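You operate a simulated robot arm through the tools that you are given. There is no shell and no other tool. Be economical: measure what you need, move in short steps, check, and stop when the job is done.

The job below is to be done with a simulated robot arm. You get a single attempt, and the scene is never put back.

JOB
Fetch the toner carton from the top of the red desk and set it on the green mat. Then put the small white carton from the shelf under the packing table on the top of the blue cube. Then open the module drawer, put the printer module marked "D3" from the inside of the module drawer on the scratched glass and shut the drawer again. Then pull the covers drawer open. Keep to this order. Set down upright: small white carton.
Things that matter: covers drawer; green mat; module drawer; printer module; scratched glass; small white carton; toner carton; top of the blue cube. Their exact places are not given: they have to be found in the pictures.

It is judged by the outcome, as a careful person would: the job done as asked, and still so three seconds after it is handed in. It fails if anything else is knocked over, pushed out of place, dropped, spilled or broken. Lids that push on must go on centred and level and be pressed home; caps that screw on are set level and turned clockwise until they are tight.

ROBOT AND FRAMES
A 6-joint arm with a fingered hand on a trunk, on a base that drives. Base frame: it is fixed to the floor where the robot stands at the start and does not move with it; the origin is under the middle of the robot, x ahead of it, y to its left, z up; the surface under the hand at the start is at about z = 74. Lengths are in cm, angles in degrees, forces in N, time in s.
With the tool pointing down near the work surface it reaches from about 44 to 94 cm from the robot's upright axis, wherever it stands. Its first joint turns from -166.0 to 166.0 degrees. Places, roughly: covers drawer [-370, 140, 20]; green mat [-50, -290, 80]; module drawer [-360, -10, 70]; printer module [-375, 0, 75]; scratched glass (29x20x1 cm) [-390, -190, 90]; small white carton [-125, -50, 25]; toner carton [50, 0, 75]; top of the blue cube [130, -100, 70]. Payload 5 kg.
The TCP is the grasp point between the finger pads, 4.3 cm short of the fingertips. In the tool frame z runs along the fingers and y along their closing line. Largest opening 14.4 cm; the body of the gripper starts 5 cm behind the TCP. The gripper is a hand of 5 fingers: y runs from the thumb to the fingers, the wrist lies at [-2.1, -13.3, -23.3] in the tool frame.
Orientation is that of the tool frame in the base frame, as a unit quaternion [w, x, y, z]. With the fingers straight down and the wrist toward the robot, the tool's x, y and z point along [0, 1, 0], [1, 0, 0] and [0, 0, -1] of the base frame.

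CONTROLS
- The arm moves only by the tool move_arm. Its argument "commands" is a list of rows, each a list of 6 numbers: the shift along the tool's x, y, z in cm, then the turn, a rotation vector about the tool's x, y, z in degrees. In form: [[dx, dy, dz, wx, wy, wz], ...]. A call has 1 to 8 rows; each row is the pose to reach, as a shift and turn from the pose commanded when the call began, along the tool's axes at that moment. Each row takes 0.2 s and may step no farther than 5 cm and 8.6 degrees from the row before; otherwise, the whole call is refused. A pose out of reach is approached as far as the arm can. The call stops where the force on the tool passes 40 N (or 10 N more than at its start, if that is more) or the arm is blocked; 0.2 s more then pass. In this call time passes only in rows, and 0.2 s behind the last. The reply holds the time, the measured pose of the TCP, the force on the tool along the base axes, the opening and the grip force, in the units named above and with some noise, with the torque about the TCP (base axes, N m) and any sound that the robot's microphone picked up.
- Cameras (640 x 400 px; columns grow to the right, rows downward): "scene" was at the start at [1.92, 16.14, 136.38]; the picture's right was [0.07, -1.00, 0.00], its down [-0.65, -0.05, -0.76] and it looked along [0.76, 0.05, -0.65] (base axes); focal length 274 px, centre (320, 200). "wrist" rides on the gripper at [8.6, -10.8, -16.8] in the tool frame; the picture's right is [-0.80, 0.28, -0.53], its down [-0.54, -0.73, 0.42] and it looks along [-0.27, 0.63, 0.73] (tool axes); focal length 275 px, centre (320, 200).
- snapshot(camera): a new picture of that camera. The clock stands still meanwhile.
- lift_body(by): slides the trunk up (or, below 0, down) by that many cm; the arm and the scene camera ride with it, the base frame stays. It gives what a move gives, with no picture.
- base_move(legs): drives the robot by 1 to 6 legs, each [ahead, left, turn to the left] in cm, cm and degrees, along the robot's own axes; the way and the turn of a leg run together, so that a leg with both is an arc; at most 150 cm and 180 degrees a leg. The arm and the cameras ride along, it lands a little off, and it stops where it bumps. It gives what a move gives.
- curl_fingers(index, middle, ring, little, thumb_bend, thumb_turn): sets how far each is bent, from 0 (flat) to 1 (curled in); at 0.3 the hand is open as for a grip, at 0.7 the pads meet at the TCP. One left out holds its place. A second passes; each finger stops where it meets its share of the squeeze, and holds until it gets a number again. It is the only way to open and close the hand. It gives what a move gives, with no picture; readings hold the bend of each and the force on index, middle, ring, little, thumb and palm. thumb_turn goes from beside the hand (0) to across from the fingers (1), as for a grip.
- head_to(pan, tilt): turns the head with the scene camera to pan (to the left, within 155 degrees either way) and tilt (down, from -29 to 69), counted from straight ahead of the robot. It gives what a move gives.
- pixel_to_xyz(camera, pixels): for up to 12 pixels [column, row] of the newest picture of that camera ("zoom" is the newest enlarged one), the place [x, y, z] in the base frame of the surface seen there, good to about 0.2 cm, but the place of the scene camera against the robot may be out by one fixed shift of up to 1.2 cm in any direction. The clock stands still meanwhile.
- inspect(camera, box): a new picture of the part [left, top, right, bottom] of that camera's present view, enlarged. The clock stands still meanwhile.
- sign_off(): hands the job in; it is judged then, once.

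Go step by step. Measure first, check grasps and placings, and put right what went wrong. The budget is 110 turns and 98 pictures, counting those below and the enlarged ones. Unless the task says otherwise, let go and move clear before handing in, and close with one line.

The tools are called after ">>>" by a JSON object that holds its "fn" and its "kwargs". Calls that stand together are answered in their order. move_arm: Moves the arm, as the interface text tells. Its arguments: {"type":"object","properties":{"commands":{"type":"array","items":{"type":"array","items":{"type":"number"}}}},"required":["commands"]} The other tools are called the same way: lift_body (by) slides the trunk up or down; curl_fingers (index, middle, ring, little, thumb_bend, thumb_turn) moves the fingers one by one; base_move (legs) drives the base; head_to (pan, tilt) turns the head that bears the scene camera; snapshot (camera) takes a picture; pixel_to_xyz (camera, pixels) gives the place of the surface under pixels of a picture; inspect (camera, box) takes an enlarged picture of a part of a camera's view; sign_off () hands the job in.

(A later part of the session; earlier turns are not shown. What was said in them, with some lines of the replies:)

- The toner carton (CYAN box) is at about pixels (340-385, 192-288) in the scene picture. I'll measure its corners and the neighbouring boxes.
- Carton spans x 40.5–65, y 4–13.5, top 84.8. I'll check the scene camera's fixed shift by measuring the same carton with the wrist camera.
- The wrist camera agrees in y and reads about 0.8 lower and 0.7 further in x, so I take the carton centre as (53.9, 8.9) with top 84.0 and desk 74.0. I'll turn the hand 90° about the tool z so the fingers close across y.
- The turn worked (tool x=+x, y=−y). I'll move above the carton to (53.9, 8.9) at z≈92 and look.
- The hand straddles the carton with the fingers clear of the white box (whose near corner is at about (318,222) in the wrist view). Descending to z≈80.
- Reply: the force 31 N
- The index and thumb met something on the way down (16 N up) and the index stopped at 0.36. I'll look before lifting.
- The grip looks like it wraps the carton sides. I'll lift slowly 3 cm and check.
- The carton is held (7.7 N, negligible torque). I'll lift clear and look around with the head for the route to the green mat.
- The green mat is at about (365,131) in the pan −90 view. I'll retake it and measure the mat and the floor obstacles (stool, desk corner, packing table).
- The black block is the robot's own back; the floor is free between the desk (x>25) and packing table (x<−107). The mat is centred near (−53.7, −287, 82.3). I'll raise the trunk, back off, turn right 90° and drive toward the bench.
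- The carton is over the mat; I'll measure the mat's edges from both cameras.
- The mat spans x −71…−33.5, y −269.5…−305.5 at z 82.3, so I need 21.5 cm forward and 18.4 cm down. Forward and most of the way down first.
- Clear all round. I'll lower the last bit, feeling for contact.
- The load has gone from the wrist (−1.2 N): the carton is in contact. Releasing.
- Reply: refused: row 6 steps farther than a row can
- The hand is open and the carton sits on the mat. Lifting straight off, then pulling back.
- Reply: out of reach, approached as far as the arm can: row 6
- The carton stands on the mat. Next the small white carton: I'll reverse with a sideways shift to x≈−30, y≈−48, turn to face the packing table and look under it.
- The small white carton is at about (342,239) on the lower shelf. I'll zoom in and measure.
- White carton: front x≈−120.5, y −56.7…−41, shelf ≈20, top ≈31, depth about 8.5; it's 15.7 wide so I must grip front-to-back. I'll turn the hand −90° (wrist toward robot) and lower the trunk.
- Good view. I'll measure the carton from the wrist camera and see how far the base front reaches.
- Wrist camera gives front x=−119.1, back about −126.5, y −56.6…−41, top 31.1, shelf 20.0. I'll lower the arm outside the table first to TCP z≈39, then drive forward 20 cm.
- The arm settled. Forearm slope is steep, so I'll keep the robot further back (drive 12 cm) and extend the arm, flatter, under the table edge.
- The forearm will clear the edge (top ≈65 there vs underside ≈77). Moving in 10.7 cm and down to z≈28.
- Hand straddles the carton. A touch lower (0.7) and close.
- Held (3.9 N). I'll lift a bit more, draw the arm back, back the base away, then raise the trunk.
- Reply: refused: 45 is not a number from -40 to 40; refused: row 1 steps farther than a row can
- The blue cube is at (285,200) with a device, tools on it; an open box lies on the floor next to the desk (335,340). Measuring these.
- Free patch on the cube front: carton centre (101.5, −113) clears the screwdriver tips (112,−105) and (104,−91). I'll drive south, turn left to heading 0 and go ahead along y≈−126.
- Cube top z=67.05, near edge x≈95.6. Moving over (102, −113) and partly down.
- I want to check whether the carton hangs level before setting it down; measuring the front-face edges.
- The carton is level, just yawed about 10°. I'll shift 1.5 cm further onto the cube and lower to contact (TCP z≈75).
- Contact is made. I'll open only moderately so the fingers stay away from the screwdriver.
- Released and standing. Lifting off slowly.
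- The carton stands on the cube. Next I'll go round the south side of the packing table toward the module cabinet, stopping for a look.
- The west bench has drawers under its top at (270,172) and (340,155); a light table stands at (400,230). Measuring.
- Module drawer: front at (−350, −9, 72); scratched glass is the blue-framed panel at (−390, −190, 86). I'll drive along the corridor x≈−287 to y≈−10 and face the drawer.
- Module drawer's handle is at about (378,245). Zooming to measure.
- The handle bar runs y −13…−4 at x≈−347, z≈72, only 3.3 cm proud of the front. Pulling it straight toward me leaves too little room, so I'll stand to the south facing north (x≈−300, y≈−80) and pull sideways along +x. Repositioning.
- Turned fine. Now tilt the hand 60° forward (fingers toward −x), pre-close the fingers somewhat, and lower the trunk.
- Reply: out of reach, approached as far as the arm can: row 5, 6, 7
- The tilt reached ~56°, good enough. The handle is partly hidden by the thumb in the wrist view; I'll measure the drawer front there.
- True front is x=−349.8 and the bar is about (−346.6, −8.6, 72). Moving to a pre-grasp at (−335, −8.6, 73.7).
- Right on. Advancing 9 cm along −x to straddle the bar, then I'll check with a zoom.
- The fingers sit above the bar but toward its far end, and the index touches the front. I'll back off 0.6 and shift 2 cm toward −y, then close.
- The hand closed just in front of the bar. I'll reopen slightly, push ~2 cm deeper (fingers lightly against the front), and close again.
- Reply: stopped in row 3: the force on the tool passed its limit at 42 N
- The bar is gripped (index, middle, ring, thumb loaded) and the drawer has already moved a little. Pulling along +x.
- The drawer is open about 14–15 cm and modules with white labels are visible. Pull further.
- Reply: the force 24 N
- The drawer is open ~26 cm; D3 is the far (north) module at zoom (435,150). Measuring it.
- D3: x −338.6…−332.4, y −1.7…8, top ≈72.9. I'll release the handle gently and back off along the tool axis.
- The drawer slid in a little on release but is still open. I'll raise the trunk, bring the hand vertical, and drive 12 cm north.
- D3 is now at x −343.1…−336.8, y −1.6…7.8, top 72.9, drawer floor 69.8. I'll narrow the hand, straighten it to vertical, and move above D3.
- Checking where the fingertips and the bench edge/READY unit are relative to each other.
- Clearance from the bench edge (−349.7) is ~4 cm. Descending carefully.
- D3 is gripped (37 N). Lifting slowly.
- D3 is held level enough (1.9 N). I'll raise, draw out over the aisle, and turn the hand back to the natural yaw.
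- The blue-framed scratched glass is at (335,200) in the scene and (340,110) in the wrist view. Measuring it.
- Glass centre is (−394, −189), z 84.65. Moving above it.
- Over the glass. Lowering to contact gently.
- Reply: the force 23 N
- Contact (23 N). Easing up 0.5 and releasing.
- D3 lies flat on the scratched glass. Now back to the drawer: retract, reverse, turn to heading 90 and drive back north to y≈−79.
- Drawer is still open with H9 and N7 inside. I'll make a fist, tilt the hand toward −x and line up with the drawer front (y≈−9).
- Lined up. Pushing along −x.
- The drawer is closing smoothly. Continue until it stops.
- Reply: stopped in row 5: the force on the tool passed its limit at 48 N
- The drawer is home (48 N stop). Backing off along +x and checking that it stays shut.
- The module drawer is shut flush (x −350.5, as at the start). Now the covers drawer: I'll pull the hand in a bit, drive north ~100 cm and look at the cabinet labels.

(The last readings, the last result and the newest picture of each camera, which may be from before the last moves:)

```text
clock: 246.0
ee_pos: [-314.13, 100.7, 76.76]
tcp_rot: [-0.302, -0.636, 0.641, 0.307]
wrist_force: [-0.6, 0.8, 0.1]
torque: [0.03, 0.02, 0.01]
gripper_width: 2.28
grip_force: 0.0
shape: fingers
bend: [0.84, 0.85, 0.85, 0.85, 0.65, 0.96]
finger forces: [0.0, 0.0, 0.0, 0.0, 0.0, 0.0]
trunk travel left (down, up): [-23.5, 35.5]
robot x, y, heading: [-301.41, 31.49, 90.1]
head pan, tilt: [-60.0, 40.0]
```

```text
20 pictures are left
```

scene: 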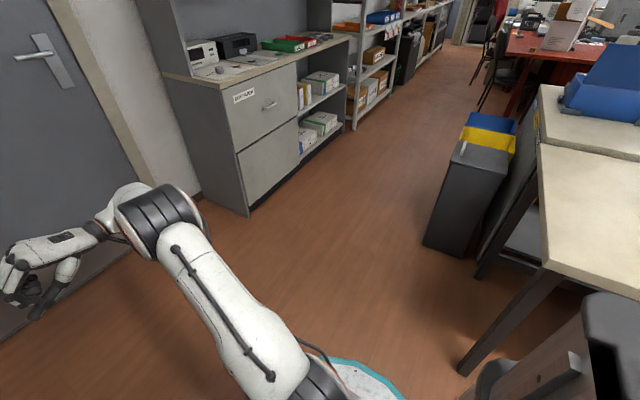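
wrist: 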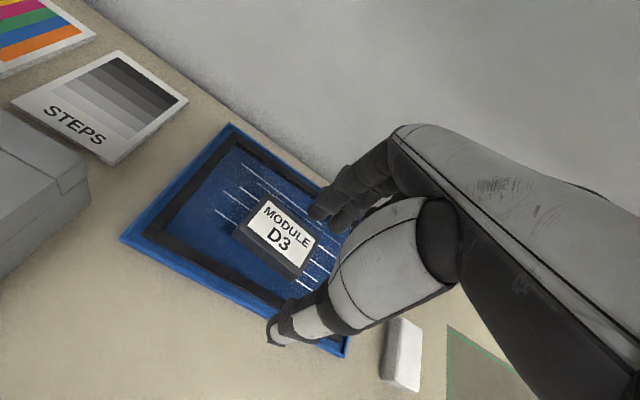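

East of here is free floor, so I can face the cabinet and pull by reversing. I'll move to (−250, 91), turn to face west, slide north to y≈138 and look at the labels.

>>> {"fn": "base_move", "kwargs": {"legs": [[60, -50, 0], [0, 0, 90], [0, -46, 0]]}}

>>> {"fn": "head_to", "kwargs": {"pan": 0, "tilt": 35}}

>>> {"fn": "snapshot", "kwargs": {"camera": "scene"}}

```text
clock: 256.4
ee_pos: [-321.8, 123.2, 76.74]
tcp_rot: [0.431, 0.902, 0.006, 0.001]
wrist_force: [0.4, -0.2, 0.1]
torque: [-0.01, 0.02, -0.01]
gripper_width: 2.28
grip_force: 0.1
shape: fingers
bend: [0.84, 0.85, 0.85, 0.85, 0.65, 0.96]
finger forces: [0.0, 0.0, 0.0, 0.0, 0.0, 0.1]
trunk travel left (down, up): [-23.5, 35.5]
robot x, y, heading: [-252.57, 137.41, -179.0]
head pan, tilt: [-60.0, 40.0]
```

```text
clock: 257.7
ee_pos: [-321.87, 123.27, 76.8]
tcp_rot: [0.431, 0.902, 0.005, 0.001]
wrist_force: [0.3, -0.3, 0.5]
torque: [0.0, 0.02, 0.02]
gripper_width: 2.25
grip_force: 0.1
shape: fingers
bend: [0.84, 0.85, 0.85, 0.85, 0.65, 0.96]
finger forces: [0.1, 0.0, 0.0, 0.0, 0.1, 0.0]
trunk travel left (down, up): [-23.5, 35.5]
robot x, y, heading: [-252.91, 137.24, -179.1]
head pan, tilt: [0.0, 35.0]
```

```text
19 pictures are left
```

scene: 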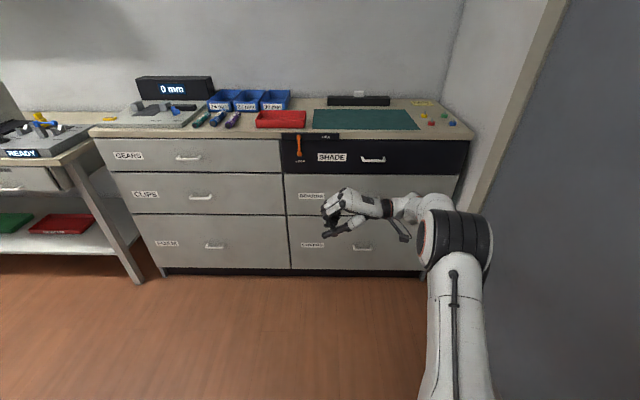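

>>> {"fn": "inspect", "kwargs": {"camera": "scene", "box": [280, 180, 440, 280]}}

>>> {"fn": "pixel_to_xyz", "kwargs": {"camera": "zoom", "pixels": [[295, 260], [325, 274], [365, 262], [280, 230], [150, 330], [128, 258], [300, 320], [400, 235], [480, 350]]}}

```text
4.00 times, centred on (360, 230) of scene
```

zoom: 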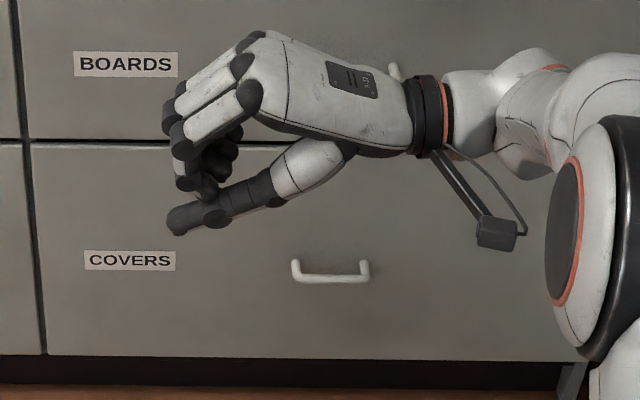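

```text
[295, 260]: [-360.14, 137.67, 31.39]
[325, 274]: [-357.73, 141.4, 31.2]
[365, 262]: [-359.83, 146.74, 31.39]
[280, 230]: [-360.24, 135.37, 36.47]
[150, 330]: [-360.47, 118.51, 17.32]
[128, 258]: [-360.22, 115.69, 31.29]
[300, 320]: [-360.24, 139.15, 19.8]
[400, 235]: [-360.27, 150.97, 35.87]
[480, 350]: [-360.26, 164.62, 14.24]
```

The COVERS drawer is bottom right; its bar is about (−356.3, 142.3, 30.4), front −359.5. I'll yaw the hand −90° about the vertical to point west, at a safe height, and lower the trunk.

>>> {"fn": "move_arm", "kwargs": {"commands": [[0, 0, 0, 0, -6.61, 5.34], [0, 0, 0, 0, -13.2, 10.7], [0, 0, 0, 0, -19.8, 16.0], [0, 0, 0, 0, -26.4, 21.4], [0, 0, 0, 0, -33.1, 26.7], [0, 0, 0, 0, -39.7, 32.0], [0, 0, 0, 0, -46.3, 37.4], [0, 0, 0, 0, -52.9, 42.7]]}}

>>> {"fn": "move_arm", "kwargs": {"commands": [[0, 0, 0, 0, -6.2, 5.0], [0, 0, 0, 0, -12.4, 10], [0, 0, 0, 0, -17, 13.8]]}}

>>> {"fn": "lift_body", "kwargs": {"by": -23}}

```text
clock: 259.5
ee_pos: [-323.85, 125.82, 81.86]
tcp_rot: [0.354, 0.761, -0.5, -0.213]
wrist_force: [0.4, 0.5, 0.1]
torque: [-0.03, 0.01, 0.02]
gripper_width: 2.28
grip_force: 0.0
shape: fingers
bend: [0.84, 0.85, 0.85, 0.85, 0.65, 0.96]
finger forces: [0.0, 0.0, 0.0, 0.0, 0.0, 0.0]
out of reach, approached as far as the arm can: row 6, 7, 8
trunk travel left (down, up): [-23.5, 35.5]
robot x, y, heading: [-252.85, 137.2, -179.2]
head pan, tilt: [0.0, 35.0]
```

```text
clock: 260.3
ee_pos: [-325.19, 130.24, 86.41]
tcp_rot: [0.321, 0.706, -0.588, -0.232]
wrist_force: [-0.3, 0.3, -0.4]
torque: [-0.01, -0.03, 0.0]
gripper_width: 2.3
grip_force: 0.0
shape: fingers
bend: [0.84, 0.85, 0.85, 0.85, 0.65, 0.96]
finger forces: [0.0, 0.0, 0.0, 0.0, 0.1, 0.0]
out of reach, approached as far as the arm can: row 1, 2, 3
trunk travel left (down, up): [-23.5, 35.5]
robot x, y, heading: [-252.72, 136.89, -178.9]
head pan, tilt: [0.0, 35.0]
```

```text
clock: 262.8
ee_pos: [-325.11, 130.22, 63.48]
tcp_rot: [0.322, 0.706, -0.587, -0.232]
wrist_force: [-0.7, 0.2, -0.3]
torque: [0.04, 0.0, -0.02]
gripper_width: 2.27
grip_force: 0.1
shape: fingers
bend: [0.84, 0.85, 0.85, 0.85, 0.65, 0.96]
finger forces: [0.0, 0.0, 0.1, 0.0, 0.1, 0.0]
trunk travel left (down, up): [-0.5, 58.5]
robot x, y, heading: [-252.51, 137.6, -179.2]
head pan, tilt: [0.0, 35.0]
```

The wrist is near a limit there, but the pose is usable (tilt 47°, yaw 14° off). I'll move outward and down to (−333, 142, 34) while correcting the yaw.

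>>> {"fn": "move_arm", "kwargs": {"commands": [[-2.1, -2.5, 3.4, 0, 0, 0], [-4.2, -5, 6.8, 0, 0, 0], [-6.3, -7.5, 10.2, -0.2, -2.6, 2.5], [-8.4, -10, 13.6, -0.4, -5.2, 4.9], [-10.6, -12.4, 17, -0.5, -7.8, 7.4], [-12.7, -14.9, 20.3, -0.7, -10.5, 9.9], [-14.8, -17.3, 23.7, -0.7, -10.5, 9.9]]}}

>>> {"fn": "snapshot", "kwargs": {"camera": "scene"}}

```text
clock: 264.4
ee_pos: [-339.66, 148.31, 39.19]
tcp_rot: [-0.302, -0.648, 0.668, 0.209]
wrist_force: [-0.5, -0.5, 1.9]
torque: [0.07, -0.22, 0.02]
gripper_width: 2.25
grip_force: 0.1
shape: fingers
bend: [0.84, 0.85, 0.85, 0.85, 0.65, 0.96]
finger forces: [0.0, 0.0, 0.0, 0.1, 0.0, 0.0]
out of reach, approached as far as the arm can: row 1, 2, 3, 4, 5, 6, 7
trunk travel left (down, up): [-0.5, 58.5]
robot x, y, heading: [-252.24, 137.27, -178.9]
head pan, tilt: [0.0, 35.0]
```

```text
17 pictures are left
```

scene: 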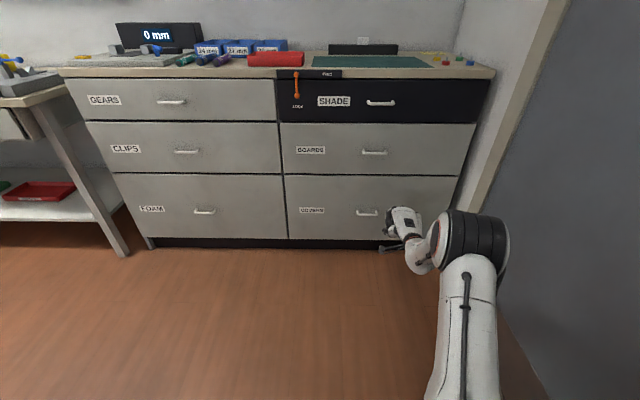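

It's limited by the wrist at that height; here there's no overhang, so a smaller tilt (~37°) works. Adjusting: less tilt, straighten yaw, go down to z≈32.5 at the same reach.

>>> {"fn": "move_arm", "kwargs": {"commands": [[1.3, -1.2, 1.4, 2.4, -2, 2.2], [2.5, -2.4, 2.8, 4.8, -4, 4.4], [3.8, -3.7, 4.2, 4.8, -6, 6.6], [5.06, -4.93, 5.58, 4.8, -6, 6.6]]}}

```text
clock: 265.4
ee_pos: [-341.81, 146.38, 34.61]
tcp_rot: [-0.259, -0.623, 0.718, 0.17]
wrist_force: [0.3, -0.2, -0.2]
torque: [0.02, -0.02, -0.03]
gripper_width: 2.28
grip_force: 0.0
shape: fingers
bend: [0.84, 0.85, 0.85, 0.85, 0.65, 0.96]
finger forces: [0.1, 0.1, 0.0, 0.0, 0.0, 0.0]
out of reach, approached as far as the arm can: row 1, 2, 3, 4
trunk travel left (down, up): [-0.5, 58.5]
robot x, y, heading: [-252.93, 137.41, -178.8]
head pan, tilt: [0.0, 35.0]
```

Tilt is now 36° with some roll. I'll command 30° tilt with zero yaw/roll at (−336, 142.4, 31.9), a slightly shorter reach.

>>> {"fn": "move_arm", "kwargs": {"commands": [[1, -2.3, -0.3, 1.8, -1.6, -3.1], [2, -4.6, -0.6, 3.6, -3.2, -6.2], [3, -6.9, -0.9, 5.4, -4.9, -9.3]]}}

>>> {"fn": "snapshot", "kwargs": {"camera": "wrist"}}

```text
clock: 266.1
ee_pos: [-337.86, 144.42, 33.3]
tcp_rot: [0.19, 0.692, -0.678, -0.16]
wrist_force: [-0.1, -0.2, 0.2]
torque: [-0.03, 0.0, 0.02]
gripper_width: 2.31
grip_force: 0.1
shape: fingers
bend: [0.84, 0.85, 0.85, 0.85, 0.65, 0.96]
finger forces: [0.0, 0.0, 0.0, 0.0, 0.0, 0.1]
out of reach, approached as far as the arm can: row 1, 2, 3
trunk travel left (down, up): [-0.5, 58.5]
robot x, y, heading: [-252.37, 137.2, -179.2]
head pan, tilt: [0.0, 35.0]
```

```text
16 pictures are left
```

wrist: 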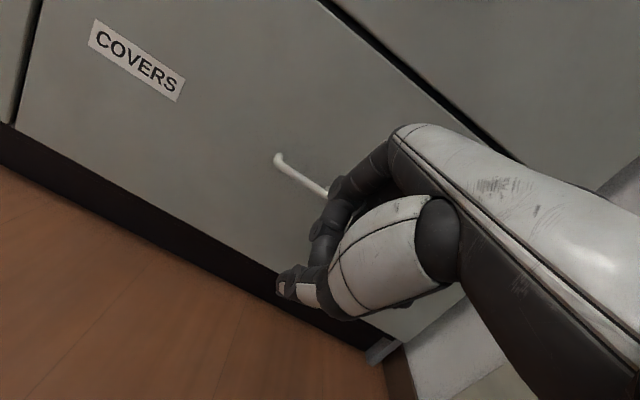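

Orientation is clean now (tilt ~29°). Measure the handle and front with the wrist camera.

>>> {"fn": "pixel_to_xyz", "kwargs": {"camera": "wrist", "pixels": [[276, 161], [284, 167], [300, 176], [320, 188], [280, 200], [240, 150], [340, 135]]}}

```text
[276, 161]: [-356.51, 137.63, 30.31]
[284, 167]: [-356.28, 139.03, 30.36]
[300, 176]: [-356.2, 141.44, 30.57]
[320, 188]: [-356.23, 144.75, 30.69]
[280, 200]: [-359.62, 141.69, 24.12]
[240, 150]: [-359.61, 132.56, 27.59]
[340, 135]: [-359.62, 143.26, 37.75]
```

Bar: x≈−356.4, z 30.5, y 137.6–147; front −359.6. Plan: hook-shaped fingers pointing steeply down behind the bar. I'll set the fingers and test going down to z≈31 at a shorter reach.

>>> {"fn": "curl_fingers", "kwargs": {"index": 0.6, "middle": 0.6, "ring": 0.6, "little": 0.6, "thumb_bend": 0.4}}

>>> {"fn": "move_arm", "kwargs": {"commands": [[0, -2.4, 0.1, 0, 0, 0], [0, -4.7, 0.3, 0, 0, 0]]}}

>>> {"fn": "snapshot", "kwargs": {"camera": "wrist"}}

```text
clock: 267.1
ee_pos: [-337.79, 144.38, 33.38]
tcp_rot: [0.189, 0.691, -0.679, -0.16]
wrist_force: [-0.2, -0.9, 0.8]
torque: [-0.01, -0.03, 0.01]
gripper_width: 7.79
grip_force: 0.1
shape: fingers
bend: [0.6, 0.6, 0.6, 0.6, 0.4, 0.97]
finger forces: [0.0, 0.0, 0.1, 0.0, 0.0, 0.0]
trunk travel left (down, up): [-0.5, 58.5]
robot x, y, heading: [-252.66, 137.24, -179.2]
head pan, tilt: [0.0, 35.0]
```

```text
clock: 267.8
ee_pos: [-336.04, 146.68, 32.27]
tcp_rot: [0.188, 0.691, -0.679, -0.16]
wrist_force: [-0.4, 0.3, 0.7]
torque: [0.04, -0.05, 0.02]
gripper_width: 7.82
grip_force: 0.0
shape: fingers
bend: [0.6, 0.6, 0.6, 0.6, 0.4, 0.98]
finger forces: [0.2, 0.1, 0.1, 0.0, 0.1, 0.1]
out of reach, approached as far as the arm can: row 1, 2
trunk travel left (down, up): [-0.5, 58.5]
robot x, y, heading: [-252.57, 136.83, -179.0]
head pan, tilt: [0.0, 35.0]
```

```text
15 pictures are left
```

wrist: 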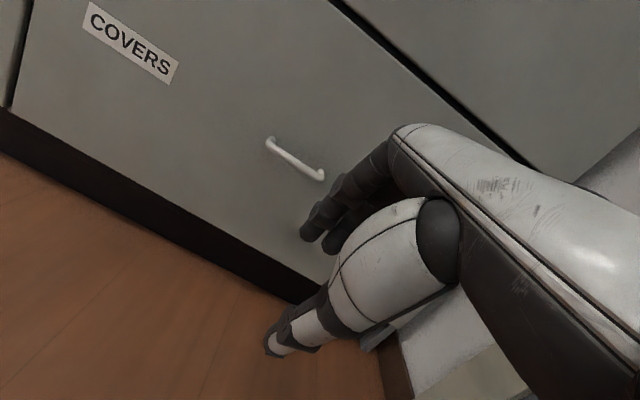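

The wrist limit only lets it drift sideways. I'll reduce tilt by 7° and bring y back to ~142.5.

>>> {"fn": "move_arm", "kwargs": {"commands": [[2, -0.1, 0.3, 3.5, 0, 0], [4, -0.2, 0.6, 7, 0, 0]]}}

```text
clock: 268.4
ee_pos: [-336.1, 142.69, 31.75]
tcp_rot: [0.145, 0.702, -0.687, -0.117]
wrist_force: [-1.2, 0.3, -1.1]
torque: [-0.03, -0.02, 0.0]
gripper_width: 7.79
grip_force: 0.1
shape: fingers
bend: [0.6, 0.6, 0.6, 0.6, 0.4, 0.98]
finger forces: [0.0, 0.1, 0.1, 0.1, 0.1, 0.0]
trunk travel left (down, up): [-0.5, 58.5]
robot x, y, heading: [-252.74, 137.51, -179.0]
head pan, tilt: [0.0, 35.0]
```

Reached cleanly (tilt ~21°). Raise the trunk 4.5 to pass over the bar, drive forward 17.5, then check.

>>> {"fn": "lift_body", "kwargs": {"by": 4.5}}

>>> {"fn": "base_move", "kwargs": {"legs": [[17.5, 0, 0]]}}

>>> {"fn": "snapshot", "kwargs": {"camera": "wrist"}}

>>> {"fn": "inspect", "kwargs": {"camera": "scene", "box": [300, 190, 460, 290]}}

```text
clock: 269.2
ee_pos: [-336.09, 142.68, 36.35]
tcp_rot: [0.146, 0.702, -0.687, -0.117]
wrist_force: [0.6, -0.5, 0.0]
torque: [0.0, -0.03, 0.03]
gripper_width: 7.83
grip_force: 0.2
shape: fingers
bend: [0.6, 0.6, 0.6, 0.6, 0.4, 0.98]
finger forces: [0.1, 0.0, 0.0, 0.1, 0.0, 0.0]
trunk travel left (down, up): [-5.0, 54.0]
robot x, y, heading: [-252.11, 137.38, -179.1]
head pan, tilt: [0.0, 35.0]
```

```text
clock: 270.7
ee_pos: [-353.68, 142.2, 36.36]
tcp_rot: [0.145, 0.702, -0.688, -0.117]
wrist_force: [7.9, 0.1, -2.1]
torque: [-0.05, 0.22, -0.17]
gripper_width: 7.83
grip_force: 4.6
shape: fingers
bend: [0.6, 0.62, 0.6, 0.6, 0.4, 0.98]
finger forces: [0.1, 8.5, 0.1, 0.0, 0.1, 0.0]
trunk travel left (down, up): [-5.0, 54.0]
robot x, y, heading: [-270.05, 137.17, -178.9]
head pan, tilt: [0.0, 35.0]
```

```text
14 pictures are left
```

wrist: 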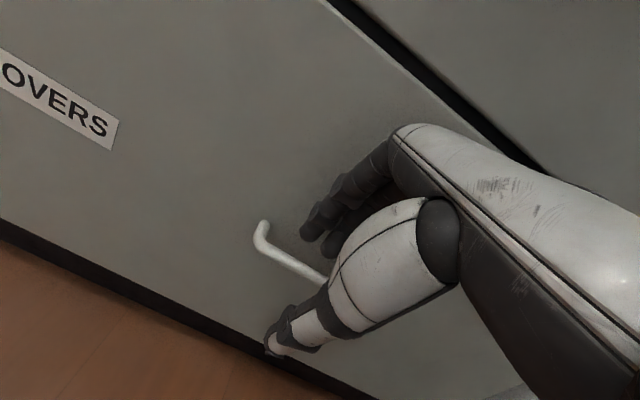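

```text
4.00 times, centred on (380, 240) of scene
```

zoom: 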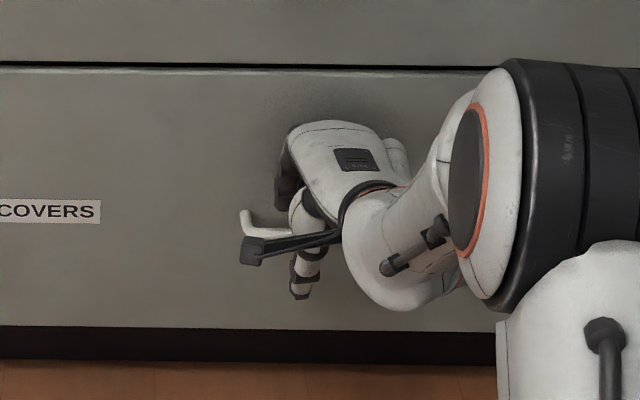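

The middle finger touches the front; fingers sit above the bar between its posts. Back off 0.7 and lower with the trunk.

>>> {"fn": "move_arm", "kwargs": {"commands": [[0, -0.65, -0.25, 0, 0, 0]]}}

>>> {"fn": "lift_body", "kwargs": {"by": -3}}

```text
clock: 271.1
ee_pos: [-352.8, 142.25, 36.2]
tcp_rot: [0.146, 0.702, -0.687, -0.117]
wrist_force: [-0.6, 0.0, 0.1]
torque: [0.01, 0.04, 0.01]
gripper_width: 7.82
grip_force: 0.1
shape: fingers
bend: [0.6, 0.6, 0.6, 0.6, 0.4, 0.98]
finger forces: [0.0, 0.1, 0.0, 0.0, 0.0, 0.1]
trunk travel left (down, up): [-5.0, 54.0]
robot x, y, heading: [-269.73, 137.06, -178.7]
head pan, tilt: [0.0, 35.0]
```

```text
clock: 271.9
ee_pos: [-353.12, 142.29, 33.76]
tcp_rot: [0.149, 0.701, -0.688, -0.119]
wrist_force: [1.1, 0.7, 17.5]
torque: [0.13, 0.63, 0.03]
gripper_width: 7.79
grip_force: 8.6
shape: fingers
bend: [0.6, 0.59, 0.6, 0.6, 0.4, 0.98]
finger forces: [7.4, 9.0, 0.7, 0.0, 0.0, 0.1]
trunk travel left (down, up): [-2.0, 57.0]
robot x, y, heading: [-270.14, 136.98, -178.8]
head pan, tilt: [0.0, 35.0]
```

Fingertips landed on the bar. Raise, advance ~0.7 so the tips run along the front, and lower again.

>>> {"fn": "lift_body", "kwargs": {"by": 2}}

>>> {"fn": "curl_fingers", "kwargs": {"index": 0.56, "middle": 0.57, "ring": 0.57, "little": 0.57}}

>>> {"fn": "move_arm", "kwargs": {"commands": [[0, 0.5, 0.2, 0, 0, 0]]}}

>>> {"fn": "lift_body", "kwargs": {"by": -2.5}}

>>> {"fn": "inspect", "kwargs": {"camera": "wrist", "box": [220, 160, 380, 300]}}

```text
clock: 272.5
ee_pos: [-352.86, 142.29, 35.1]
tcp_rot: [0.145, 0.703, -0.687, -0.116]
wrist_force: [-0.8, 0.6, -0.7]
torque: [0.01, -0.01, 0.05]
gripper_width: 7.83
grip_force: 0.0
shape: fingers
bend: [0.6, 0.6, 0.6, 0.6, 0.4, 0.98]
finger forces: [0.0, 0.0, 0.1, 0.0, 0.1, 0.0]
trunk travel left (down, up): [-4.0, 55.0]
robot x, y, heading: [-269.97, 137.2, -179.0]
head pan, tilt: [0.0, 35.0]
```

```text
clock: 273.5
ee_pos: [-352.87, 142.23, 35.29]
tcp_rot: [0.146, 0.702, -0.687, -0.117]
wrist_force: [0.3, 0.6, 0.3]
torque: [-0.01, 0.01, -0.01]
gripper_width: 8.51
grip_force: 0.0
shape: fingers
bend: [0.56, 0.56, 0.56, 0.56, 0.4, 0.98]
finger forces: [0.0, 0.0, 0.0, 0.0, 0.0, 0.0]
trunk travel left (down, up): [-4.0, 55.0]
robot x, y, heading: [-269.94, 137.11, -178.6]
head pan, tilt: [0.0, 35.0]
```

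```text
clock: 273.9
ee_pos: [-353.19, 142.28, 35.33]
tcp_rot: [0.145, 0.702, -0.688, -0.117]
wrist_force: [13.3, 0.5, 3.3]
torque: [0.01, 0.81, -0.33]
gripper_width: 8.53
grip_force: 7.2
shape: fingers
bend: [0.56, 0.59, 0.56, 0.56, 0.4, 0.98]
finger forces: [0.0, 14.4, 0.0, 0.1, 0.0, 0.0]
trunk travel left (down, up): [-4.0, 55.0]
robot x, y, heading: [-270.08, 136.86, -178.7]
head pan, tilt: [0.0, 35.0]
```

```text
clock: 274.5
ee_pos: [-353.51, 142.35, 33.51]
tcp_rot: [0.149, 0.701, -0.687, -0.12]
wrist_force: [25.6, -0.5, 15.9]
torque: [0.27, 1.9, -0.39]
gripper_width: 8.53
grip_force: 20.9
shape: fingers
bend: [0.56, 0.6, 0.56, 0.56, 0.4, 0.98]
finger forces: [0.0, 40.6, 0.0, 0.1, 0.0, 0.1]
trunk travel left (down, up): [-1.8, 57.2]
robot x, y, heading: [-269.68, 137.4, -178.8]
head pan, tilt: [0.0, 35.0]
stopped: the force on the tool passed its limit at 51 N (the readings are from after the stop); the commanded pose is now the measured one
```

```text
2.86 times, centred on (300, 230) of wrist
```

zoom: 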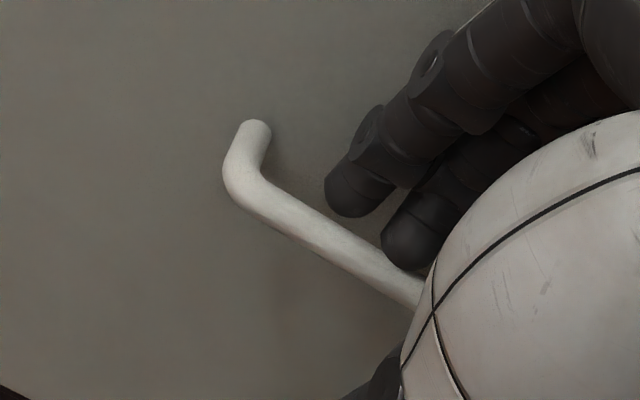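

The middle finger is jamming against the front. I'll raise, curl middle/ring/little out of the way and hook with the index finger alone (it showed no contact behind the bar).

>>> {"fn": "lift_body", "kwargs": {"by": 3}}

>>> {"fn": "curl_fingers", "kwargs": {"index": 0.56, "middle": 1.0, "ring": 1.0, "little": 1.0, "thumb_bend": 0.3}}

>>> {"fn": "inspect", "kwargs": {"camera": "wrist", "box": [220, 160, 380, 300]}}

>>> {"fn": "pixel_to_xyz", "kwargs": {"camera": "zoom", "pixels": [[345, 190], [360, 160], [240, 180], [300, 220], [380, 265], [410, 240], [330, 190]]}}

```text
clock: 275.3
ee_pos: [-353.34, 142.33, 36.31]
tcp_rot: [0.148, 0.701, -0.687, -0.118]
wrist_force: [17.0, -0.8, -0.9]
torque: [0.0, 0.57, -0.24]
gripper_width: 8.52
grip_force: 7.8
shape: fingers
bend: [0.56, 0.6, 0.56, 0.56, 0.4, 0.98]
finger forces: [0.0, 15.9, 0.0, 0.0, 0.0, 0.1]
trunk travel left (down, up): [-4.8, 54.2]
robot x, y, heading: [-269.92, 136.88, -178.6]
head pan, tilt: [0.0, 35.0]
```

```text
clock: 276.3
ee_pos: [-353.37, 142.22, 36.26]
tcp_rot: [0.149, 0.7, -0.688, -0.119]
wrist_force: [0.3, -0.2, 0.4]
torque: [-0.02, 0.04, -0.01]
gripper_width: 10.29
grip_force: 0.0
shape: fingers
bend: [0.56, 1.0, 1.0, 1.0, 0.3, 0.98]
finger forces: [0.0, 0.0, 0.0, 0.0, 0.1, 0.1]
trunk travel left (down, up): [-4.8, 54.2]
robot x, y, heading: [-270.05, 137.25, -179.0]
head pan, tilt: [0.0, 35.0]
```

```text
2.86 times, centred on (300, 230) of wrist
```

zoom: 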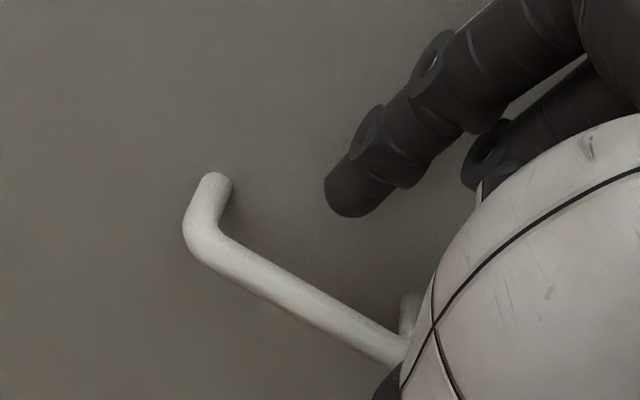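

```text
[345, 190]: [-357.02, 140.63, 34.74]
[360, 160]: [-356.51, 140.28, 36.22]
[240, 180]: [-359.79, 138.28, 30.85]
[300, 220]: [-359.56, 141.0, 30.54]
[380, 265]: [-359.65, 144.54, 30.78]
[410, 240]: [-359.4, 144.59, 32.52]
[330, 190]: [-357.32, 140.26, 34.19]
```

Index tip centre is about (−357.6, 140.5, 33.5), posts at 138 and 146. Advance 0.6 and lower by trunk 4.7.

>>> {"fn": "move_arm", "kwargs": {"commands": [[0, 0.56, 0.22, 0, 0, 0]]}}

>>> {"fn": "lift_body", "kwargs": {"by": -4.6}}

>>> {"fn": "inspect", "kwargs": {"camera": "wrist", "box": [220, 160, 380, 300]}}

```text
clock: 276.7
ee_pos: [-354.1, 142.28, 36.33]
tcp_rot: [0.147, 0.702, -0.687, -0.119]
wrist_force: [-0.1, 0.7, -0.6]
torque: [-0.03, 0.01, 0.0]
gripper_width: 10.28
grip_force: 0.0
shape: fingers
bend: [0.56, 1.0, 1.0, 1.0, 0.3, 0.98]
finger forces: [0.0, 0.0, 0.0, 0.1, 0.1, 0.0]
trunk travel left (down, up): [-4.8, 54.2]
robot x, y, heading: [-269.76, 136.71, -178.7]
head pan, tilt: [0.0, 35.0]
```

```text
clock: 277.6
ee_pos: [-354.1, 142.3, 31.83]
tcp_rot: [0.148, 0.701, -0.687, -0.119]
wrist_force: [0.2, 0.2, 0.7]
torque: [0.01, 0.04, 0.02]
gripper_width: 10.28
grip_force: 0.0
shape: fingers
bend: [0.56, 1.0, 1.0, 1.0, 0.3, 0.98]
finger forces: [0.0, 0.0, 0.0, 0.0, 0.1, 0.0]
trunk travel left (down, up): [-0.2, 58.8]
robot x, y, heading: [-270.13, 137.17, -178.9]
head pan, tilt: [0.0, 35.0]
```

```text
2.86 times, centred on (300, 230) of wrist
```

zoom: 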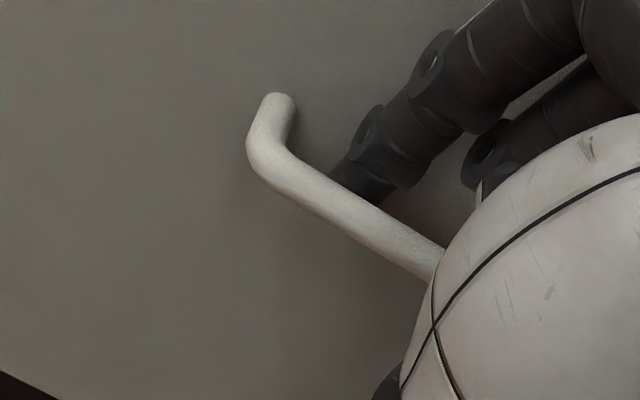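

The index tip is now behind the bar. Curl index and thumb to clasp it, then reverse slowly.

>>> {"fn": "curl_fingers", "kwargs": {"index": 0.75, "thumb_bend": 0.7}}

>>> {"fn": "base_move", "kwargs": {"legs": [[-10, 0, 0]]}}

>>> {"fn": "snapshot", "kwargs": {"camera": "scene"}}

```text
clock: 278.6
ee_pos: [-354.09, 142.22, 31.75]
tcp_rot: [0.148, 0.701, -0.687, -0.118]
wrist_force: [-0.1, -3.0, -2.3]
torque: [0.01, 0.56, 0.09]
gripper_width: 0.64
grip_force: 11.7
shape: fingers
bend: [0.71, 1.0, 1.0, 1.0, 0.7, 0.98]
finger forces: [23.8, 0.0, 0.0, 0.0, 0.1, 0.1]
trunk travel left (down, up): [-0.2, 58.8]
robot x, y, heading: [-270.13, 137.14, -179.3]
head pan, tilt: [0.0, 35.0]
```

```text
clock: 279.7
ee_pos: [-344.08, 142.3, 31.73]
tcp_rot: [0.149, 0.701, -0.687, -0.118]
wrist_force: [-0.8, -10.0, -1.7]
torque: [0.03, 0.5, 0.22]
gripper_width: 0.72
grip_force: 10.4
shape: fingers
bend: [0.72, 1.0, 1.0, 1.0, 0.7, 0.98]
finger forces: [21.1, 0.1, 0.0, 0.0, 0.0, 0.0]
trunk travel left (down, up): [-0.2, 58.8]
robot x, y, heading: [-260.07, 137.22, -178.7]
head pan, tilt: [0.0, 35.0]
```

```text
9 pictures are left
```

scene: 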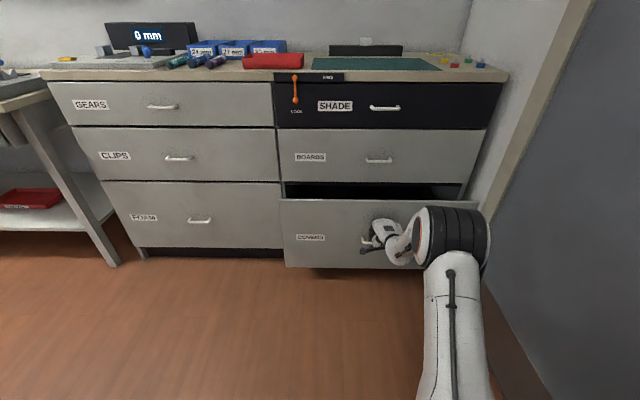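

The covers drawer is coming open. Pull another 20 cm.

>>> {"fn": "base_move", "kwargs": {"legs": [[-20, 0, 0]]}}

>>> {"fn": "snapshot", "kwargs": {"camera": "scene"}}

```text
clock: 281.2
ee_pos: [-331.85, 141.0, 31.77]
tcp_rot: [0.15, 0.706, -0.681, -0.119]
wrist_force: [0.3, -1.9, -1.1]
torque: [0.05, 0.65, 0.08]
gripper_width: 0.71
grip_force: 12.2
shape: fingers
bend: [0.72, 1.0, 1.0, 1.0, 0.7, 0.97]
finger forces: [24.6, 0.1, 0.0, 0.0, 0.2, 0.0]
trunk travel left (down, up): [-0.2, 58.8]
robot x, y, heading: [-247.73, 137.15, -178.3]
head pan, tilt: [0.0, 35.0]
stopped in leg 1: the robot was blocked; the commanded pose is now the measured one
```

```text
8 pictures are left
```

scene: 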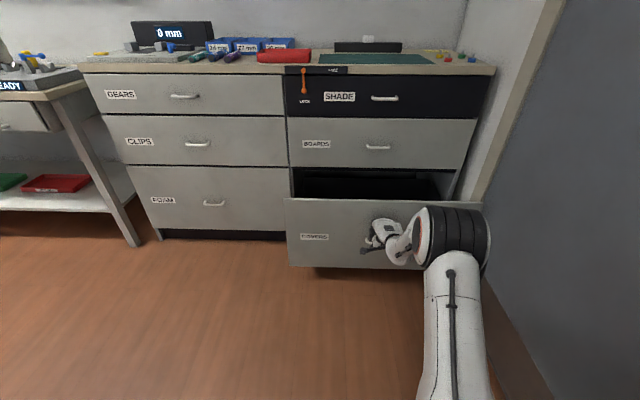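

It hit its end stop, open about 22 cm. Release: open index to its entry bend, thumb out, raise the trunk straight up, then back away.

>>> {"fn": "curl_fingers", "kwargs": {"index": 0.57, "thumb_bend": 0.3}}

>>> {"fn": "lift_body", "kwargs": {"by": 8}}

>>> {"fn": "base_move", "kwargs": {"legs": [[-25, 0, 0]]}}

>>> {"fn": "snapshot", "kwargs": {"camera": "scene"}}

```text
clock: 282.2
ee_pos: [-331.89, 141.0, 31.82]
tcp_rot: [0.15, 0.707, -0.681, -0.119]
wrist_force: [-0.7, 0.1, 0.8]
torque: [0.01, 0.04, -0.01]
gripper_width: 10.39
grip_force: 0.3
shape: fingers
bend: [0.56, 1.0, 1.0, 1.0, 0.3, 0.97]
finger forces: [0.6, 0.0, 0.1, 0.0, 0.1, 0.1]
trunk travel left (down, up): [-0.2, 58.8]
robot x, y, heading: [-247.45, 137.21, -178.2]
head pan, tilt: [0.0, 35.0]
```

```text
clock: 283.3
ee_pos: [-331.78, 141.0, 39.79]
tcp_rot: [0.149, 0.706, -0.682, -0.118]
wrist_force: [-0.6, 0.6, -0.4]
torque: [0.01, -0.01, 0.0]
gripper_width: 10.28
grip_force: 0.0
shape: fingers
bend: [0.56, 1.0, 1.0, 1.0, 0.3, 0.97]
finger forces: [0.0, 0.0, 0.0, 0.0, 0.1, 0.0]
trunk travel left (down, up): [-8.2, 50.8]
robot x, y, heading: [-247.71, 137.0, -178.2]
head pan, tilt: [0.0, 35.0]
```

```text
clock: 284.1
ee_pos: [-331.77, 140.99, 39.81]
tcp_rot: [0.149, 0.706, -0.682, -0.119]
wrist_force: [0.2, -0.2, 0.2]
torque: [0.02, -0.01, -0.01]
gripper_width: 10.29
grip_force: 0.0
shape: fingers
bend: [0.56, 1.0, 1.0, 1.0, 0.3, 0.97]
finger forces: [0.1, 0.0, 0.0, 0.0, 0.1, 0.1]
trunk travel left (down, up): [-8.2, 50.8]
robot x, y, heading: [-247.42, 137.14, -178.3]
head pan, tilt: [0.0, 35.0]
stopped in leg 1: the robot was blocked; the commanded pose is now the measured one
```

```text
7 pictures are left
```

scene: 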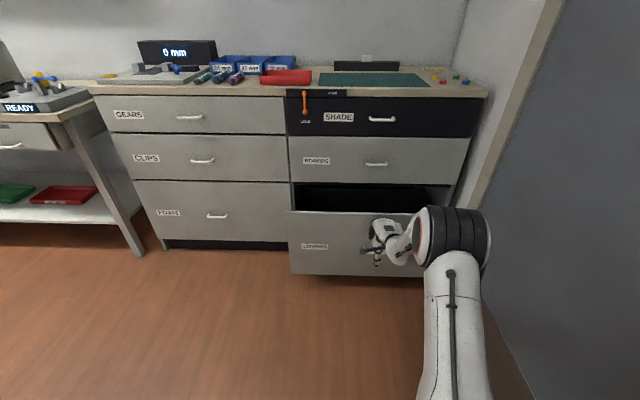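

The robot is blocked behind, not by the drawer. Let me look back to make sure nothing was pushed, and measure how far the drawer is open.

>>> {"fn": "pixel_to_xyz", "kwargs": {"camera": "scene", "pixels": [[330, 260], [310, 215], [330, 165], [350, 200]]}}

>>> {"fn": "head_to", "kwargs": {"pan": -145, "tilt": 50}}

>>> {"fn": "snapshot", "kwargs": {"camera": "scene"}}

```text
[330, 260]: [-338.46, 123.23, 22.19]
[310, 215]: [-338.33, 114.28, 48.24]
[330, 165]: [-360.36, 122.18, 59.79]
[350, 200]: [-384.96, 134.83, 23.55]
```

```text
clock: 286.3
ee_pos: [-331.72, 140.98, 39.78]
tcp_rot: [0.149, 0.707, -0.682, -0.118]
wrist_force: [0.2, 0.3, 0.2]
torque: [0.02, -0.04, -0.02]
gripper_width: 10.33
grip_force: 0.0
shape: fingers
bend: [0.56, 1.0, 1.0, 1.0, 0.3, 0.97]
finger forces: [0.1, 0.0, 0.1, 0.1, 0.0, 0.1]
trunk travel left (down, up): [-8.2, 50.8]
robot x, y, heading: [-247.42, 137.27, -177.9]
head pan, tilt: [-145.0, 50.0]
```

```text
6 pictures are left
```

scene: 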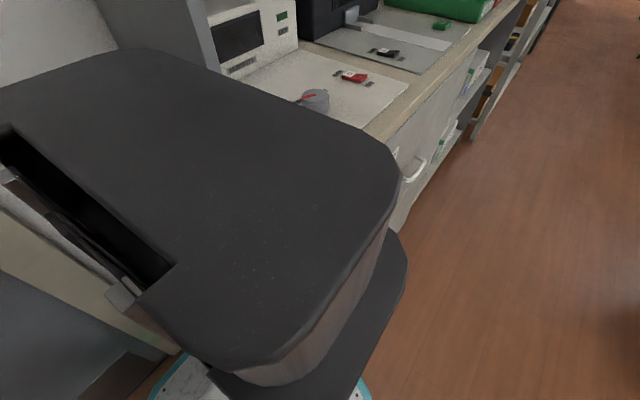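

It only touched the fixed grey cabinet behind; nothing moved. The drawer is open ~22 cm; I'll re-hook the same way and draw it a bit further with the arm.

>>> {"fn": "lift_body", "kwargs": {"by": -8}}

>>> {"fn": "curl_fingers", "kwargs": {"index": 0.75, "thumb_bend": 0.7}}

>>> {"fn": "move_arm", "kwargs": {"commands": [[0, -1.9, -0.7, 0, 0, 0], [0, -3.7, -1.4, 0, 0, 0], [0, -5.6, -2.2, 0, 0, 0], [0, -7.5, -2.9, 0, 0, 0]]}}

>>> {"fn": "head_to", "kwargs": {"pan": 0, "tilt": 40}}

>>> {"fn": "snapshot", "kwargs": {"camera": "scene"}}

```text
clock: 287.5
ee_pos: [-331.77, 141.01, 31.79]
tcp_rot: [0.149, 0.706, -0.682, -0.118]
wrist_force: [-0.6, -0.4, -0.4]
torque: [-0.02, 0.0, -0.01]
gripper_width: 10.38
grip_force: 0.0
shape: fingers
bend: [0.56, 1.0, 1.0, 1.0, 0.3, 0.97]
finger forces: [0.7, 0.1, 0.1, 0.0, 0.0, 0.1]
trunk travel left (down, up): [-0.2, 58.8]
robot x, y, heading: [-247.57, 137.25, -177.8]
head pan, tilt: [-145.0, 50.0]
```

```text
clock: 288.5
ee_pos: [-331.87, 140.86, 31.71]
tcp_rot: [0.148, 0.707, -0.682, -0.118]
wrist_force: [0.0, -4.8, -2.0]
torque: [0.06, 0.5, 0.07]
gripper_width: 0.66
grip_force: 11.4
shape: fingers
bend: [0.72, 1.0, 1.0, 1.0, 0.7, 0.97]
finger forces: [22.7, 0.0, 0.0, 0.0, 0.0, 0.0]
trunk travel left (down, up): [-0.2, 58.8]
robot x, y, heading: [-247.77, 137.0, -178.1]
head pan, tilt: [-145.0, 50.0]
```

```text
clock: 289.5
ee_pos: [-323.82, 141.59, 31.8]
tcp_rot: [0.148, 0.709, -0.68, -0.112]
wrist_force: [-1.1, -13.7, -5.1]
torque: [0.04, 0.48, 0.3]
gripper_width: 0.78
grip_force: 11.3
shape: fingers
bend: [0.71, 1.0, 1.0, 1.0, 0.7, 0.97]
finger forces: [23.3, 0.1, 0.1, 0.1, 0.0, 0.0]
out of reach, approached as far as the arm can: row 4
trunk travel left (down, up): [-0.2, 58.8]
robot x, y, heading: [-247.15, 136.95, -177.9]
head pan, tilt: [-145.0, 50.0]
```

```text
clock: 291.8
ee_pos: [-323.98, 141.67, 31.86]
tcp_rot: [0.15, 0.708, -0.681, -0.113]
wrist_force: [0.1, -10.6, -9.8]
torque: [0.04, 0.38, 0.25]
gripper_width: 0.76
grip_force: 11.8
shape: fingers
bend: [0.71, 1.0, 1.0, 1.0, 0.7, 0.97]
finger forces: [22.8, 0.0, 0.1, 0.1, 0.5, 0.0]
trunk travel left (down, up): [-0.2, 58.8]
robot x, y, heading: [-247.6, 136.84, -178.0]
head pan, tilt: [0.0, 40.0]
```

```text
5 pictures are left
```

scene: 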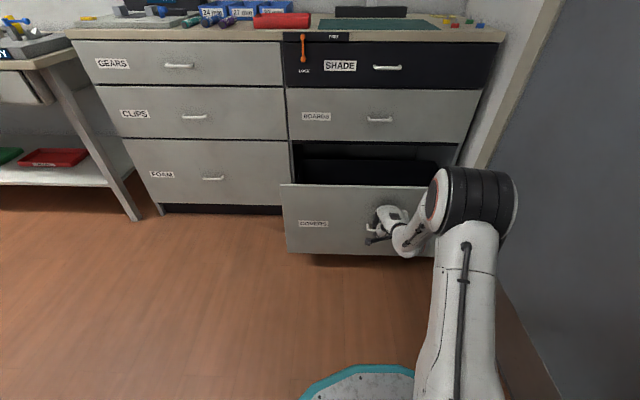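

Now about 30 cm open with no end-stop force. Releasing and rising clear.

>>> {"fn": "curl_fingers", "kwargs": {"index": 0.58, "thumb_bend": 0.3}}

>>> {"fn": "lift_body", "kwargs": {"by": 12}}

>>> {"fn": "move_arm", "kwargs": {"commands": [[0, -1, -2.5, 0, 0, 0], [0, -2, -5, 0, 0, 0], [0, -3, -7.5, 0, 0, 0], [0, -4, -10, 0, 0, 0]]}}

>>> {"fn": "snapshot", "kwargs": {"camera": "scene"}}

>>> {"fn": "pixel_to_xyz", "kwargs": {"camera": "scene", "pixels": [[310, 245], [310, 215], [320, 130], [400, 240], [340, 200]]}}

```text
clock: 292.8
ee_pos: [-324.1, 141.67, 32.02]
tcp_rot: [0.15, 0.708, -0.681, -0.113]
wrist_force: [-0.4, 0.5, 0.7]
torque: [0.01, 0.05, -0.01]
gripper_width: 10.2
grip_force: 0.1
shape: fingers
bend: [0.57, 1.0, 1.0, 1.0, 0.3, 0.97]
finger forces: [0.4, 0.1, 0.0, 0.0, 0.1, 0.0]
trunk travel left (down, up): [-0.2, 58.8]
robot x, y, heading: [-247.44, 136.89, -177.9]
head pan, tilt: [0.0, 40.0]
```

```text
clock: 294.3
ee_pos: [-324.06, 141.71, 43.96]
tcp_rot: [0.149, 0.707, -0.681, -0.114]
wrist_force: [-0.6, -0.5, 0.6]
torque: [-0.01, 0.03, 0.01]
gripper_width: 10.12
grip_force: 0.1
shape: fingers
bend: [0.57, 1.0, 1.0, 1.0, 0.3, 0.97]
finger forces: [0.1, 0.0, 0.0, 0.0, 0.0, 0.0]
trunk travel left (down, up): [-12.2, 46.8]
robot x, y, heading: [-247.44, 137.28, -178.1]
head pan, tilt: [0.0, 40.0]
```

```text
clock: 295.3
ee_pos: [-316.54, 142.39, 51.8]
tcp_rot: [0.149, 0.709, -0.681, -0.112]
wrist_force: [-0.6, -0.2, -1.3]
torque: [-0.01, 0.05, 0.02]
gripper_width: 10.12
grip_force: 0.2
shape: fingers
bend: [0.57, 1.0, 1.0, 1.0, 0.3, 0.97]
finger forces: [0.0, 0.0, 0.1, 0.0, 0.0, 0.0]
trunk travel left (down, up): [-12.2, 46.8]
robot x, y, heading: [-247.58, 136.72, -178.0]
head pan, tilt: [0.0, 40.0]
```

```text
4 pictures are left
```

scene: 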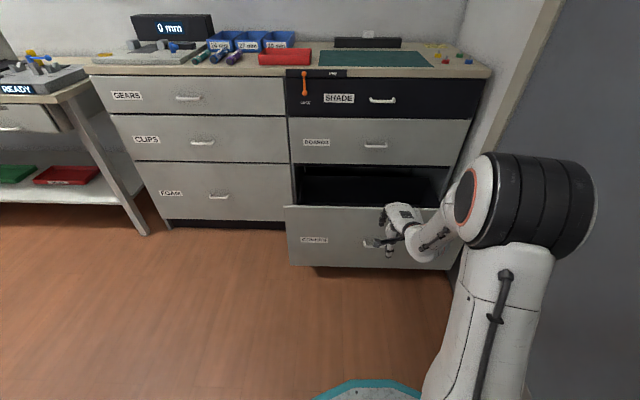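

```text
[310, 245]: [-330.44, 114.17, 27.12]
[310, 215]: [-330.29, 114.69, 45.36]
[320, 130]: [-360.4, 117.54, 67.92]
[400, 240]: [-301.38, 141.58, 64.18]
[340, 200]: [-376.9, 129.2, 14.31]
```

The covers drawer stands open 30 cm (front −330 vs −360 closed), the hand is empty and clear, and the earlier steps were checked as they were done. Handing in.

>>> {"fn": "sign_off", "kwargs": {}}

```text
The job is handed in.
```

All four parts were done in the order given: the toner carton is on the green mat, the small white carton stands upright on the blue cube, module D3 is on the scratched glass with the module drawer shut, and the covers drawer is open about 30 cm.
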